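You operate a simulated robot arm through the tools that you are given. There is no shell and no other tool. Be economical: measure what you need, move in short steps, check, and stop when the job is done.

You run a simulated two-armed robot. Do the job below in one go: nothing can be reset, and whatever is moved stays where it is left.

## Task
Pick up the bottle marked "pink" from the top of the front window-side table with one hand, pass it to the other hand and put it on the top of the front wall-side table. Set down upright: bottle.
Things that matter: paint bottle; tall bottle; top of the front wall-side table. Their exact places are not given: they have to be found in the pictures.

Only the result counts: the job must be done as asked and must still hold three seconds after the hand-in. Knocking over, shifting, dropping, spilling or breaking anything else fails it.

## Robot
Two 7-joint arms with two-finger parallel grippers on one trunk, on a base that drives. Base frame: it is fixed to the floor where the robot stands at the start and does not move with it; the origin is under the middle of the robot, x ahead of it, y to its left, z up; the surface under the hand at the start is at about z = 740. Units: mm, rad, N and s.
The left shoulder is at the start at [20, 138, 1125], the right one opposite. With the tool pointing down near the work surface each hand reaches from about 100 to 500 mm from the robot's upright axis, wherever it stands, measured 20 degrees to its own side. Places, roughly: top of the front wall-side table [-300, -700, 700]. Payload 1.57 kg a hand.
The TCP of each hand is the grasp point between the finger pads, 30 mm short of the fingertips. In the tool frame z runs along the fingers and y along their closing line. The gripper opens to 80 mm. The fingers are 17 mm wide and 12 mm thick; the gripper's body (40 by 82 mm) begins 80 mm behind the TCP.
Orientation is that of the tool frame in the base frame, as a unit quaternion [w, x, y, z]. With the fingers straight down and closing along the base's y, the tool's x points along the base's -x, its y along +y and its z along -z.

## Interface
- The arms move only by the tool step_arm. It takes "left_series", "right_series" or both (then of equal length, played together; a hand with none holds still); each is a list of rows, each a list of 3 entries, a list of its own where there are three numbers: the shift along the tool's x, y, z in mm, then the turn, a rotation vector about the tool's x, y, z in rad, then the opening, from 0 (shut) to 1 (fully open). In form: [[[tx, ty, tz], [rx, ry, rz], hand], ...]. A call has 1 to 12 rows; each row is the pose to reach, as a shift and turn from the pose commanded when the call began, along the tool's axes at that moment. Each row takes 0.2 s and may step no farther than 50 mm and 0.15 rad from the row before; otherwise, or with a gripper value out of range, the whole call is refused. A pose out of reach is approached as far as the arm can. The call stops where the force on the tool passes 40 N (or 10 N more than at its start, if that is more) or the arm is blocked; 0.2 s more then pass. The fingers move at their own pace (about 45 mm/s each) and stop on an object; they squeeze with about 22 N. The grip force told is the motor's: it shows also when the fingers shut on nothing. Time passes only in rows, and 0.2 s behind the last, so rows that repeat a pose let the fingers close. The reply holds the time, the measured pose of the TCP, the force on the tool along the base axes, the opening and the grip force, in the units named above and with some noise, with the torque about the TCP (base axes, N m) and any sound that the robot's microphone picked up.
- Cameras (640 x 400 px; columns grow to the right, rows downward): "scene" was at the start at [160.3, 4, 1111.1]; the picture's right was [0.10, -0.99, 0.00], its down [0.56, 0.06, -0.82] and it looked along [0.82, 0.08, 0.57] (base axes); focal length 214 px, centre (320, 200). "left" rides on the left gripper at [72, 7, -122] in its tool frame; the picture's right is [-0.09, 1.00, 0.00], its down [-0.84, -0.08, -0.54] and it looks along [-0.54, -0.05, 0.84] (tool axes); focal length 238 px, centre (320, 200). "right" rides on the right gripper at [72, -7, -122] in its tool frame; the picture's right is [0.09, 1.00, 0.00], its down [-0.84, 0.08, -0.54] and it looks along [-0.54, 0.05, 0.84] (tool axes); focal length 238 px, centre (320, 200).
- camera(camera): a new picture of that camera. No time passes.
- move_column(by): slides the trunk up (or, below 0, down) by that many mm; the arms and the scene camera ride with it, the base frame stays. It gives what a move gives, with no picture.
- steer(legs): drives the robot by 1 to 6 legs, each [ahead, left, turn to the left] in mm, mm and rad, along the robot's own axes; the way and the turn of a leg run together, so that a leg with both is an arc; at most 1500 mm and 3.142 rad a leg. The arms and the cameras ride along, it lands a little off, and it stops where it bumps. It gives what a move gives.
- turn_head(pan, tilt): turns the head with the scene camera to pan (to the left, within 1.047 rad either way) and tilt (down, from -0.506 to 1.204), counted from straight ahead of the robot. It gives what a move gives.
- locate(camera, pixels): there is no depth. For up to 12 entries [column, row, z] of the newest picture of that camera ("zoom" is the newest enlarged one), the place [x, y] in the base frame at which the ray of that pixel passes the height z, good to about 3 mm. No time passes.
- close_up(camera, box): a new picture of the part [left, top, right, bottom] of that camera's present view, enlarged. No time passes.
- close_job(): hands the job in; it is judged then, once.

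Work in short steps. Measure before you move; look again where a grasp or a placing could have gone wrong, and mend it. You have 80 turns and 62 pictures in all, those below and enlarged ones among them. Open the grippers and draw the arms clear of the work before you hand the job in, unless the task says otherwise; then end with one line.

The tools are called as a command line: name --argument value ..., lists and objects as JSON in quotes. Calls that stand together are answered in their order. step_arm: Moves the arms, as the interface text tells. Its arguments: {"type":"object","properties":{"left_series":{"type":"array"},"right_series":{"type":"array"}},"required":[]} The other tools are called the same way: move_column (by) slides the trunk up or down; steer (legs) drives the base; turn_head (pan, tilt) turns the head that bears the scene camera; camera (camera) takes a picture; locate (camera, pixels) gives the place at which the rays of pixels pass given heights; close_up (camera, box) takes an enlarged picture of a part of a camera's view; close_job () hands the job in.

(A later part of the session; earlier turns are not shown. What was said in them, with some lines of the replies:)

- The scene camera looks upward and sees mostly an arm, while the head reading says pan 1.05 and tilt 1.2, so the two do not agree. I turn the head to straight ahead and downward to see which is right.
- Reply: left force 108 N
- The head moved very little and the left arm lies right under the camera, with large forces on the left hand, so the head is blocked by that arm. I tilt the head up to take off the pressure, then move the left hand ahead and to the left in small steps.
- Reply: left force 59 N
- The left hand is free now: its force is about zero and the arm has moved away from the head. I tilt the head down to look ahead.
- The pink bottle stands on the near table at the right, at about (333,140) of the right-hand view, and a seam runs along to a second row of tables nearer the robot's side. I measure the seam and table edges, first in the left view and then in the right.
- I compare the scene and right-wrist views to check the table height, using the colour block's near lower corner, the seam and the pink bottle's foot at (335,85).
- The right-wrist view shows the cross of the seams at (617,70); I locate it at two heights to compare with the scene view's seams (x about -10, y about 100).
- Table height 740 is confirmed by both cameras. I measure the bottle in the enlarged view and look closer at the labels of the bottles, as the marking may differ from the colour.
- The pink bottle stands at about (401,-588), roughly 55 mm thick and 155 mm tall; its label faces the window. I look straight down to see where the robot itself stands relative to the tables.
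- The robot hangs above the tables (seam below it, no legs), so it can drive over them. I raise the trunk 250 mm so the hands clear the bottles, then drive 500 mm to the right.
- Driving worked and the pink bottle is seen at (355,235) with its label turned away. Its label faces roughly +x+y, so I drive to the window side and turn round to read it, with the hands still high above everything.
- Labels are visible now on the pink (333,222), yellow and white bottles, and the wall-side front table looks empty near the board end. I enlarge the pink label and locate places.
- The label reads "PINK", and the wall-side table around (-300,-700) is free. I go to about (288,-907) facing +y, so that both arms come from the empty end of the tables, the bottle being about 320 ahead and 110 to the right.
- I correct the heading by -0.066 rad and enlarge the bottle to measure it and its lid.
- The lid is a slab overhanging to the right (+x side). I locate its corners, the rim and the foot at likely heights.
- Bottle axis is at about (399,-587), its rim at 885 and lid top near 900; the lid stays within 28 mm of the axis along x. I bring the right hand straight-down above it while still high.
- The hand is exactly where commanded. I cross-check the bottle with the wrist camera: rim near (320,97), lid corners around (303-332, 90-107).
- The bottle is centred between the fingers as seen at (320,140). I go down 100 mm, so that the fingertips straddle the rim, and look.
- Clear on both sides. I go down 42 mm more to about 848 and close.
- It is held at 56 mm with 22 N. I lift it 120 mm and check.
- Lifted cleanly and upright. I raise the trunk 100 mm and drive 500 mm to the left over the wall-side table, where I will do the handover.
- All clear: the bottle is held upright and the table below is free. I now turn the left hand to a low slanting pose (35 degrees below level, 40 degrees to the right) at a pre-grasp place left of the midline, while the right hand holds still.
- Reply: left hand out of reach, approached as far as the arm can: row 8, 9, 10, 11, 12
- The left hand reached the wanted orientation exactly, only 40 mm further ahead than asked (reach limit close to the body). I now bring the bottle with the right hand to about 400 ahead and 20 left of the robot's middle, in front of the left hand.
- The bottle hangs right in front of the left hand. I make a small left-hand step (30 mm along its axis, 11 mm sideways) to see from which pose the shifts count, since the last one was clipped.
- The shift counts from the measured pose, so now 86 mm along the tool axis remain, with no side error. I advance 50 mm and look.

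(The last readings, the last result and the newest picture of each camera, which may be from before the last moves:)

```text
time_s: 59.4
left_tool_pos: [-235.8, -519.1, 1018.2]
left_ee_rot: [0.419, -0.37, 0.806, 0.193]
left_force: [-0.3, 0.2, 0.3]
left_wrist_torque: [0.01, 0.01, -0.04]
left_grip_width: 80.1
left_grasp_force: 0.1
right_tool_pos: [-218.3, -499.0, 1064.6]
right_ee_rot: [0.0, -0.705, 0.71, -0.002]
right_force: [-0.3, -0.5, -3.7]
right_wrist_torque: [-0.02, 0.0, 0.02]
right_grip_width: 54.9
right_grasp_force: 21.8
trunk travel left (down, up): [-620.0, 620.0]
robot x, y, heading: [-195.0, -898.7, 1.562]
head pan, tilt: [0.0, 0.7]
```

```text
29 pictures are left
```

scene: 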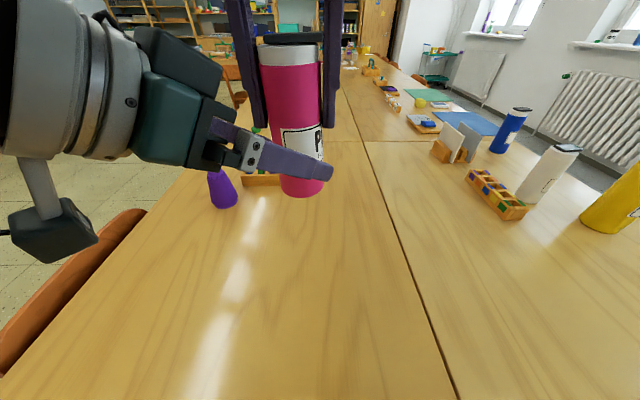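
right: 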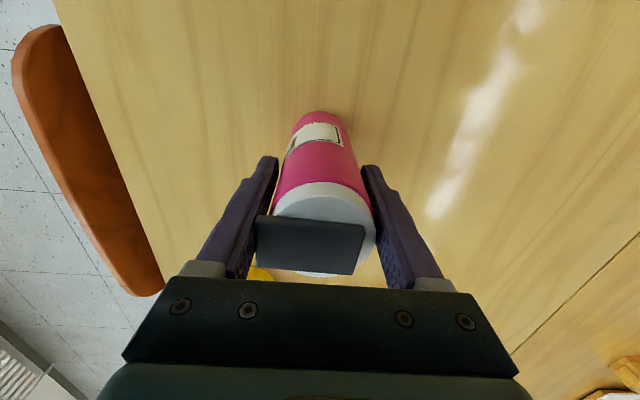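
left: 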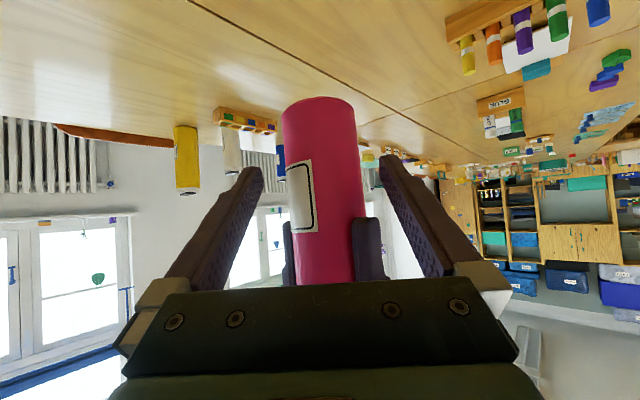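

The open fingers straddle the bottle evenly, below the right hand's fingers. I advance the last 36 mm, then close the left hand.

step_arm --left_series '[[[0.3, 0, 18], [0, 0, 0], 1], [[0.5, 0, 36], [0, 0, 0], 1], [[0.5, 0, 36], [0, 0, 0], 1]]'

camera --camera "left"

```text
time_s: 60.2
left_tool_pos: [-217.3, -498.7, 997.0]
left_ee_rot: [0.419, -0.37, 0.807, 0.193]
left_force: [0.2, 1.5, 0.2]
left_wrist_torque: [-0.01, 0.0, 0.03]
left_grip_width: 79.9
left_grasp_force: 0.1
right_tool_pos: [-218.8, -499.0, 1065.2]
right_ee_rot: [-0.001, -0.704, 0.71, -0.001]
right_force: [-0.1, -1.1, -3.7]
right_wrist_torque: [-0.01, 0.04, -0.01]
right_grip_width: 55.2
right_grasp_force: 21.8
trunk travel left (down, up): [-620.0, 620.0]
robot x, y, heading: [-196.5, -898.8, 1.564]
head pan, tilt: [0.0, 0.7]
```

```text
28 pictures are left
```

left: 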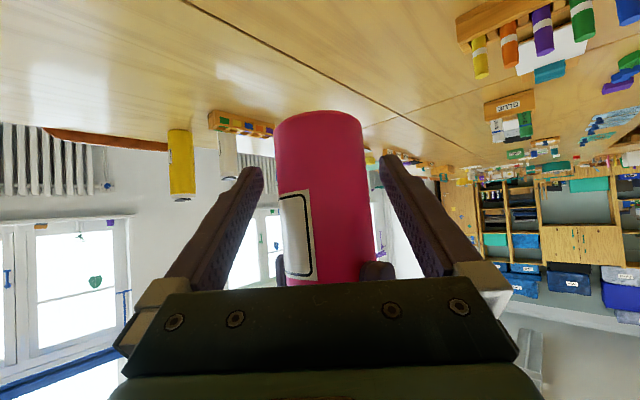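

The bottle is centred between the left fingers at the right depth. I close the left hand and let it settle, with the right still holding.

step_arm --left_series '[[[0, 0, 0], [0, 0, 0], 0], [[0, 0, 0], [0, 0, 0], 0], [[0, 0, 0], [0, 0, 0], 0], [[0, 0, 0], [0, 0, 0], 0]]'

```text
time_s: 61.2
left_tool_pos: [-218.7, -497.4, 996.6]
left_ee_rot: [0.417, -0.371, 0.807, 0.193]
left_force: [-4.0, 8.1, 0.2]
left_wrist_torque: [-0.41, -0.21, 0.02]
left_grip_width: 53.6
left_grasp_force: 22.0
right_tool_pos: [-219.0, -500.4, 1065.9]
right_ee_rot: [-0.001, -0.704, 0.71, -0.002]
right_force: [5.1, -8.3, -0.9]
right_wrist_torque: [-0.19, -0.1, 0.01]
right_grip_width: 55.2
right_grasp_force: 21.3
trunk travel left (down, up): [-620.0, 620.0]
robot x, y, heading: [-199.4, -900.4, 1.559]
head pan, tilt: [0.0, 0.7]
```

The left hand grips at 54 mm with 22 N; small cross-forces of 9 N. I open the right hand in place and check the left's load.

step_arm --right_series '[[[0, 0, 0], [0, 0, 0], 1], [[0, 0, 0], [0, 0, 0], 1], [[0, 0, 0], [0, 0, 0], 1]]'

camera --camera "scene"

camera --camera "right"

```text
time_s: 62.0
left_tool_pos: [-217.4, -499.2, 997.6]
left_ee_rot: [0.418, -0.37, 0.807, 0.192]
left_force: [0.9, -3.8, -2.9]
left_wrist_torque: [0.17, -0.07, 0.18]
left_grip_width: 53.0
left_grasp_force: 21.6
right_tool_pos: [-218.4, -498.4, 1065.1]
right_ee_rot: [-0.001, -0.704, 0.71, 0.0]
right_force: [-0.8, 4.1, 1.9]
right_wrist_torque: [0.11, 0.13, -0.19]
right_grip_width: 79.9
right_grasp_force: 0.1
trunk travel left (down, up): [-620.0, 620.0]
robot x, y, heading: [-196.3, -895.3, 1.562]
head pan, tilt: [0.0, 0.7]
```

```text
27 pictures are left
```

scene: 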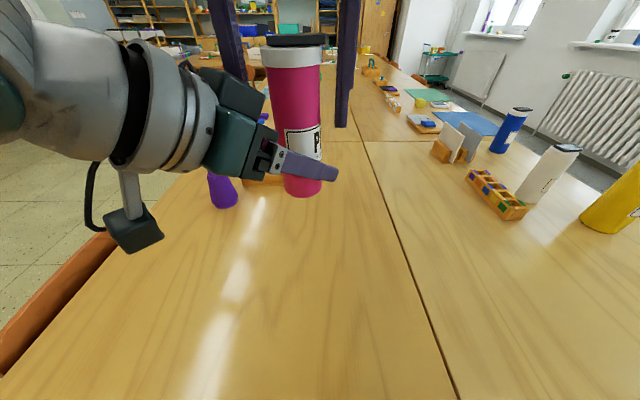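

```text
26 pictures are left
```

right: 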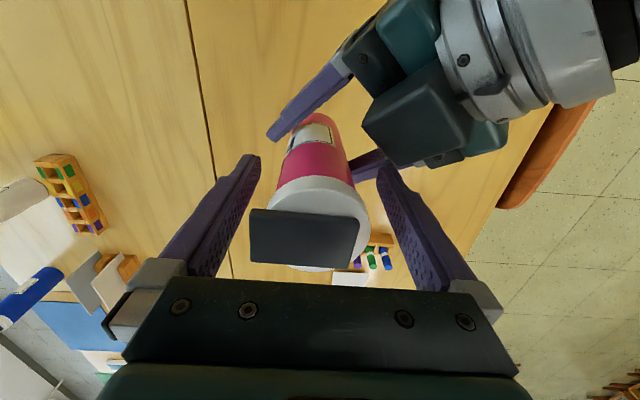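

The left hand now carries the bottle (about 4 N); the right fingers are open but one lightly touches the left hand (4 N). I raise the right hand straight up, which moves it away from that contact.

step_arm --right_series '[[[0, 0, -10], [0, 0, 0], 0.9], [[0, 0, -30], [0, 0, 0], 0.9], [[0, 0, -65], [0, 0, 0], 0.95], [[0, 0, -105], [0, 0, 0], 1]]'

camera --camera "scene"

```text
time_s: 63.2
left_tool_pos: [-217.5, -499.1, 995.9]
left_ee_rot: [0.417, -0.37, 0.807, 0.192]
left_force: [-0.4, -1.7, -0.1]
left_wrist_torque: [0.01, 0.0, 0.03]
left_grip_width: 53.0
left_grasp_force: 22.2
right_tool_pos: [-219.3, -513.3, 1125.0]
right_ee_rot: [-0.045, -0.705, 0.706, -0.046]
right_force: [-0.5, -0.4, 0.0]
right_wrist_torque: [0.02, -0.02, -0.01]
right_grip_width: 80.1
right_grasp_force: 0.1
trunk travel left (down, up): [-620.0, 620.0]
robot x, y, heading: [-197.6, -901.4, 1.555]
head pan, tilt: [0.0, 0.7]
stopped in row 4 (right hand): the arm was blocked; the commanded pose is now the measured one
```

```text
25 pictures are left
```

scene: 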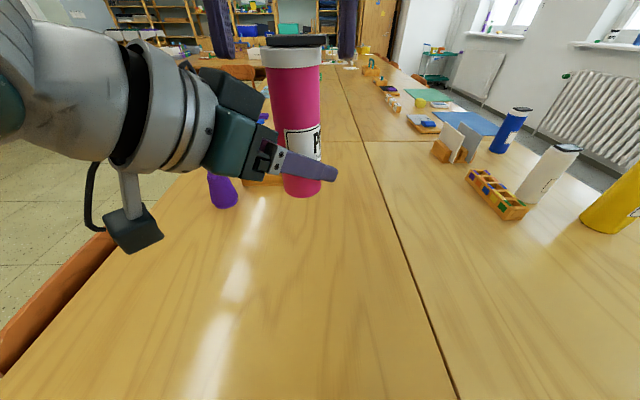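

The right arm was blocked 45 mm short (no force at its tool, so further up the arm), with its fingertips still around the lid. Instead I lower the left hand with the bottle straight down by 75 mm in small rows.

step_arm --left_series '[[[12.3, 0, 8.6], [0, 0, 0], 0], [[24.6, 0, 17.2], [0, 0, 0], 0], [[36.9, 0, 25.8], [0, 0, 0], 0], [[49.2, 0, 34.4], [0, 0, 0], 0], [[61.4, 0, 43], [0, 0, 0], 0]]'

camera --camera "scene"

camera --camera "right"

```text
time_s: 64.4
left_tool_pos: [-217.0, -498.5, 921.9]
left_ee_rot: [0.418, -0.369, 0.807, 0.193]
left_force: [-0.4, 0.3, -0.3]
left_wrist_torque: [-0.01, -0.01, -0.02]
left_grip_width: 53.1
left_grasp_force: 22.1
right_tool_pos: [-219.4, -512.2, 1126.2]
right_ee_rot: [-0.044, -0.705, 0.707, -0.044]
right_force: [0.6, -0.6, -1.1]
right_wrist_torque: [0.02, 0.01, 0.0]
right_grip_width: 80.1
right_grasp_force: 0.0
trunk travel left (down, up): [-620.0, 620.0]
robot x, y, heading: [-196.8, -900.0, 1.563]
head pan, tilt: [0.0, 0.7]
```

```text
24 pictures are left
```

scene: 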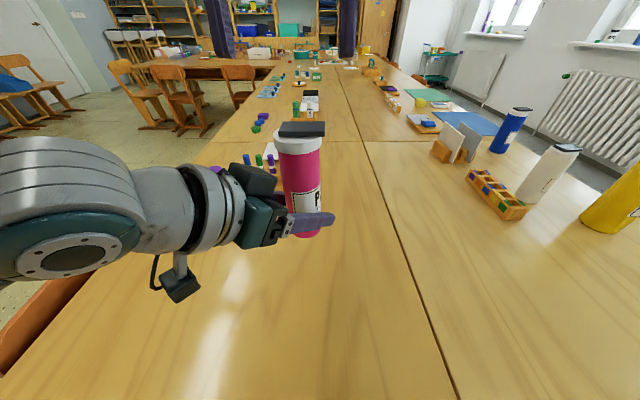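

```text
23 pictures are left
```

right: 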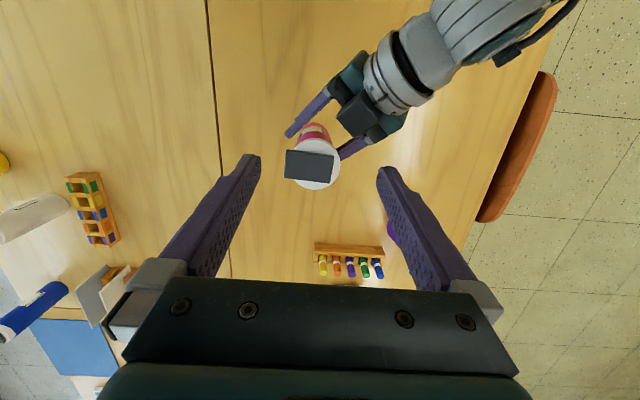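

The bottle moved down with the left hand and is free of the right fingers; it hangs above free wall-side table top at (-217,-498). By the readings its foot is about 41 mm below the left TCP, so 141 mm remain; I lower the trunk 100 mm and look.

move_column --by -100

turn_head --pan 0.2 --tilt 0.9

camera --camera "scene"

camera --camera "left"

```text
time_s: 65.7
left_tool_pos: [-216.5, -499.0, 822.3]
left_ee_rot: [0.418, -0.371, 0.807, 0.194]
left_force: [0.5, 0.9, -1.0]
left_wrist_torque: [-0.02, 0.01, 0.02]
left_grip_width: 53.2
left_grasp_force: 22.4
right_tool_pos: [-220.5, -512.6, 1026.4]
right_ee_rot: [-0.045, -0.704, 0.707, -0.044]
right_force: [-1.1, 0.3, -0.8]
right_wrist_torque: [0.0, -0.01, -0.02]
right_grip_width: 80.2
right_grasp_force: 0.1
trunk travel left (down, up): [-520.0, 720.0]
robot x, y, heading: [-200.9, -901.5, 1.555]
head pan, tilt: [0.0, 0.7]
```

```text
time_s: 66.5
left_tool_pos: [-217.6, -497.6, 821.9]
left_ee_rot: [0.418, -0.369, 0.807, 0.192]
left_force: [-0.6, 0.5, -0.2]
left_wrist_torque: [-0.03, 0.02, 0.01]
left_grip_width: 53.3
left_grasp_force: 21.7
right_tool_pos: [-219.2, -513.2, 1026.0]
right_ee_rot: [-0.046, -0.705, 0.707, -0.045]
right_force: [0.1, -0.2, -0.2]
right_wrist_torque: [-0.02, -0.01, -0.02]
right_grip_width: 80.0
right_grasp_force: 0.0
trunk travel left (down, up): [-520.0, 720.0]
robot x, y, heading: [-197.5, -900.8, 1.556]
head pan, tilt: [0.201, 0.901]
```

```text
22 pictures are left
```

scene: 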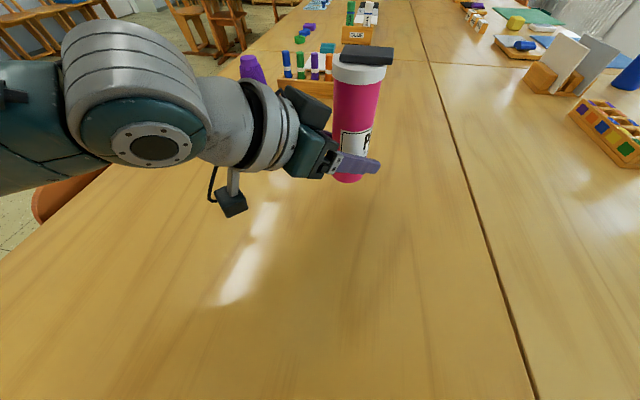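

```text
21 pictures are left
```

left: 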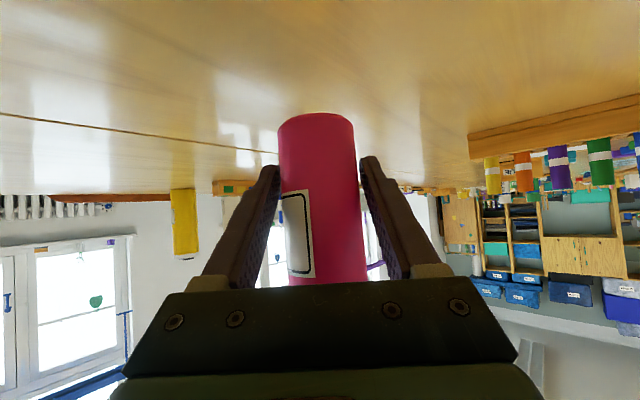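

The bottle looks upright beside the wall's verticals, and arm and camera box have room. I lower the trunk 34 mm more, then set down the last few mm with the arm.

move_column --by -34

step_arm --left_series '[[[1.6, 0, 1.1], [0, 0, 0], 0], [[3.3, 0, 2.3], [0, 0, 0], 0], [[4.9, 0, 3.4], [0, 0, 0], 0]]'

camera --camera "scene"

close_up --camera "left" --box '[240, 60, 400, 160]'

```text
time_s: 67.2
left_tool_pos: [-217.2, -498.2, 787.6]
left_ee_rot: [0.418, -0.371, 0.806, 0.194]
left_force: [-0.3, 0.6, -0.2]
left_wrist_torque: [0.01, 0.01, -0.01]
left_grip_width: 53.0
left_grasp_force: 21.5
right_tool_pos: [-219.0, -511.9, 992.4]
right_ee_rot: [-0.044, -0.705, 0.707, -0.045]
right_force: [0.2, 0.5, -0.2]
right_wrist_torque: [0.02, -0.03, 0.04]
right_grip_width: 80.0
right_grasp_force: 0.0
trunk travel left (down, up): [-486.0, 754.0]
robot x, y, heading: [-196.0, -903.4, 1.561]
head pan, tilt: [0.201, 0.901]
```

```text
time_s: 68.0
left_tool_pos: [-217.8, -498.4, 781.1]
left_ee_rot: [0.418, -0.37, 0.807, 0.193]
left_force: [1.1, -0.5, -0.6]
left_wrist_torque: [-0.02, 0.02, 0.01]
left_grip_width: 53.3
left_grasp_force: 22.1
right_tool_pos: [-219.1, -512.2, 992.1]
right_ee_rot: [-0.046, -0.704, 0.707, -0.044]
right_force: [0.4, -0.1, -0.5]
right_wrist_torque: [-0.02, -0.02, 0.0]
right_grip_width: 80.1
right_grasp_force: 0.0
trunk travel left (down, up): [-486.0, 754.0]
robot x, y, heading: [-197.3, -897.9, 1.561]
head pan, tilt: [0.201, 0.901]
```

```text
20 pictures are left
```

scene: 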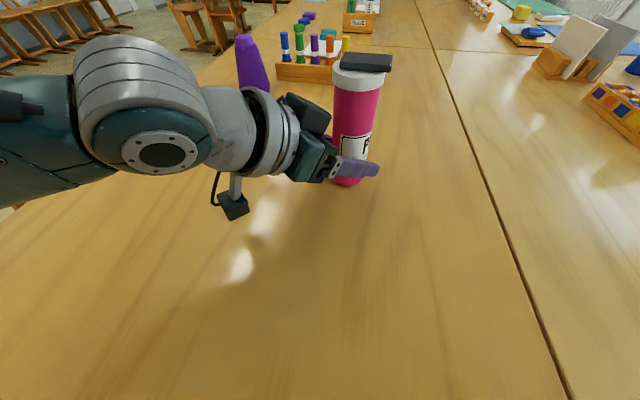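

```text
4.00 times, centred on (320, 110) of left
```

zoom: 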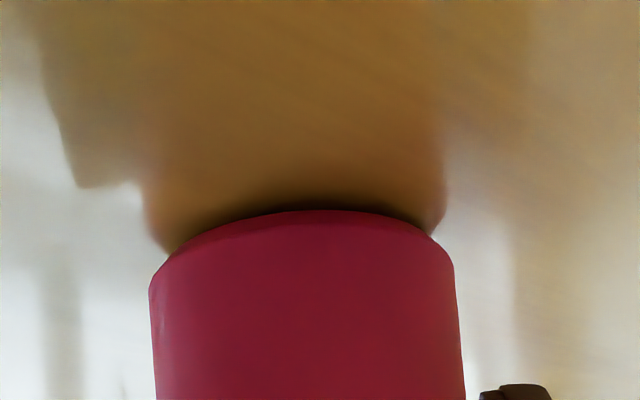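

The foot looks nearly on the table with a contact shadow, but no force yet. I lower in 1.5 mm rows until contact is felt.

step_arm --left_series '[[[1.2, 0, 0.9], [0, 0, 0], 0], [[2.5, 0, 1.7], [0, 0, 0], 0]]'

close_up --camera "left" --box '[240, 60, 400, 160]'

```text
time_s: 68.6
left_tool_pos: [-218.5, -497.7, 779.8]
left_ee_rot: [0.42, -0.369, 0.806, 0.193]
left_force: [0.0, -4.7, 6.7]
left_wrist_torque: [-0.26, 0.31, 0.06]
left_grip_width: 53.0
left_grasp_force: 21.7
right_tool_pos: [-219.9, -513.3, 992.5]
right_ee_rot: [-0.045, -0.705, 0.707, -0.044]
right_force: [-0.7, -0.1, 0.1]
right_wrist_torque: [-0.01, -0.01, 0.04]
right_grip_width: 79.9
right_grasp_force: 0.0
trunk travel left (down, up): [-486.0, 754.0]
robot x, y, heading: [-198.1, -897.7, 1.565]
head pan, tilt: [0.201, 0.901]
```

```text
4.00 times, centred on (320, 110) of left
```

zoom: 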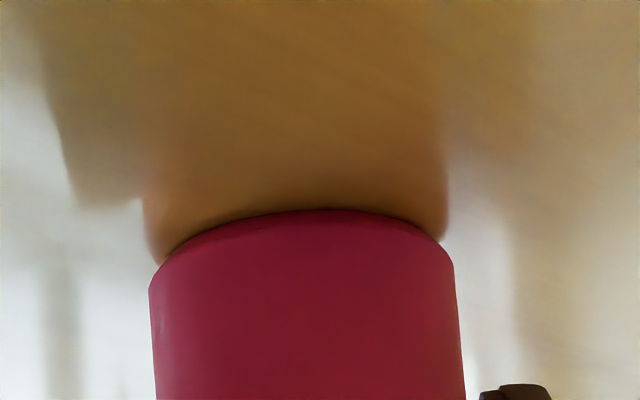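

Contact now: 6.7 N upward. The bottle stands, so I open the left hand in place.

step_arm --left_series '[[[-0.8, 0, -0.6], [0, 0, 0], 0.5], [[-0.8, 0, -0.6], [0, 0, 0], 1], [[-0.8, 0, -0.6], [0, 0, 0], 1], [[-0.8, 0, -0.6], [0, 0, 0], 1]]'

camera --camera "left"

```text
time_s: 69.6
left_tool_pos: [-217.5, -499.3, 779.8]
left_ee_rot: [0.417, -0.371, 0.807, 0.193]
left_force: [-0.9, 0.5, 0.0]
left_wrist_torque: [0.02, 0.02, 0.03]
left_grip_width: 80.0
left_grasp_force: 0.1
right_tool_pos: [-218.8, -513.1, 992.4]
right_ee_rot: [-0.044, -0.704, 0.707, -0.044]
right_force: [0.3, 0.2, -1.1]
right_wrist_torque: [-0.04, 0.02, 0.0]
right_grip_width: 80.0
right_grasp_force: 0.0
trunk travel left (down, up): [-486.0, 754.0]
robot x, y, heading: [-200.2, -897.8, 1.558]
head pan, tilt: [0.201, 0.901]
```

```text
17 pictures are left
```

left: 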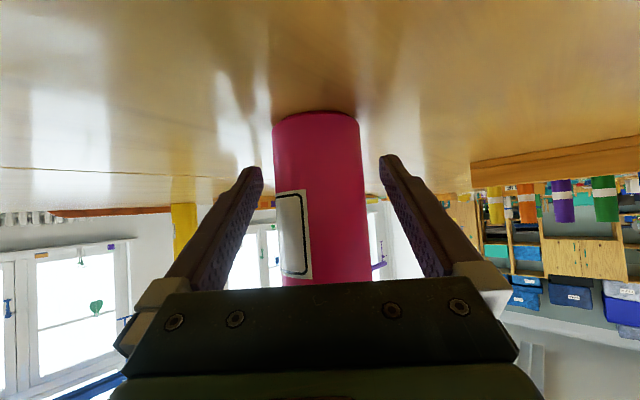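

The bottle stands freely between the open fingers. I draw the left hand back along its own axis by 85 mm.

step_arm --left_series '[[[0, 0, -20], [0, 0, 0], 1], [[0, 0, -42], [0, 0, 0], 1], [[0, 0, -64], [0, 0, 0], 1], [[0, 0, -85], [0, 0, 0], 1]]'

camera --camera "scene"

```text
time_s: 70.6
left_tool_pos: [-264.0, -550.1, 829.3]
left_ee_rot: [0.417, -0.371, 0.807, 0.193]
left_force: [0.4, 0.4, -0.5]
left_wrist_torque: [0.0, 0.0, -0.01]
left_grip_width: 79.9
left_grasp_force: 0.1
right_tool_pos: [-219.5, -512.7, 992.3]
right_ee_rot: [-0.045, -0.704, 0.707, -0.045]
right_force: [-0.7, -0.1, -0.1]
right_wrist_torque: [0.02, 0.02, 0.0]
right_grip_width: 80.0
right_grasp_force: 0.1
trunk travel left (down, up): [-486.0, 754.0]
robot x, y, heading: [-197.2, -900.1, 1.565]
head pan, tilt: [0.201, 0.901]
```

```text
16 pictures are left
```

scene: 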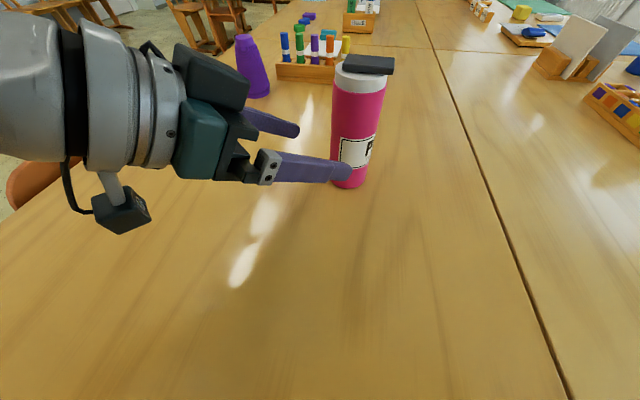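

The bottle stands upright and alone, hand 17 mm clear. I raise the trunk 200 mm, then drive back and to the left away from it, and look.

move_column --by 200

steer --legs '[[-250, 0, 0]]'

turn_head --pan 0 --tilt 0.6

camera --camera "scene"

```text
time_s: 72.8
left_tool_pos: [-263.3, -549.8, 1029.0]
left_ee_rot: [0.418, -0.371, 0.806, 0.194]
left_force: [-0.7, -0.7, -0.2]
left_wrist_torque: [-0.01, 0.02, 0.0]
left_grip_width: 80.0
left_grasp_force: 0.1
right_tool_pos: [-219.5, -512.5, 1192.5]
right_ee_rot: [-0.045, -0.705, 0.707, -0.045]
right_force: [0.2, 0.7, 0.0]
right_wrist_torque: [-0.01, 0.0, 0.02]
right_grip_width: 80.0
right_grasp_force: 0.0
trunk travel left (down, up): [-686.0, 554.0]
robot x, y, heading: [-199.3, -900.3, 1.561]
head pan, tilt: [0.201, 0.901]
```

```text
time_s: 74.6
left_tool_pos: [-266.4, -797.4, 1029.0]
left_ee_rot: [0.419, -0.369, 0.807, 0.193]
left_force: [0.4, -0.3, 0.1]
left_wrist_torque: [0.01, 0.02, -0.02]
left_grip_width: 80.0
left_grasp_force: 0.0
right_tool_pos: [-221.6, -759.7, 1192.0]
right_ee_rot: [-0.046, -0.704, 0.708, -0.045]
right_force: [0.4, 0.4, 0.7]
right_wrist_torque: [0.02, 0.02, 0.02]
right_grip_width: 80.1
right_grasp_force: 0.0
trunk travel left (down, up): [-686.0, 554.0]
robot x, y, heading: [-198.6, -1143.3, 1.561]
head pan, tilt: [0.201, 0.901]
```

```text
time_s: 75.4
left_tool_pos: [-266.2, -797.4, 1031.1]
left_ee_rot: [0.419, -0.369, 0.807, 0.193]
left_force: [-0.5, -0.6, 0.0]
left_wrist_torque: [-0.05, 0.01, -0.05]
left_grip_width: 80.0
left_grasp_force: 0.0
right_tool_pos: [-221.4, -760.0, 1190.1]
right_ee_rot: [-0.045, -0.704, 0.708, -0.045]
right_force: [0.5, 0.7, 0.5]
right_wrist_torque: [0.02, 0.03, -0.03]
right_grip_width: 79.9
right_grasp_force: 0.0
trunk travel left (down, up): [-686.0, 554.0]
robot x, y, heading: [-202.1, -1147.8, 1.56]
head pan, tilt: [0.0, 0.6]
```

```text
15 pictures are left
```

scene: 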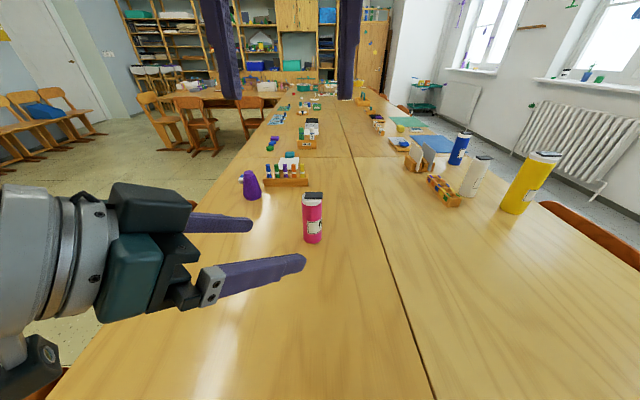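

The pink bottle stands upright at (312,220) on the wall-side front table. Everything else is in its place, and both hands are open and clear, so I hand in.

close_job

```text
The job is handed in.
```

The bottle marked "PINK" was picked up with the right hand, passed to the left and set down upright on the front wall-side table at about (-217, -498). Nothing else looked moved in the last picture, and both hands are open and clear.
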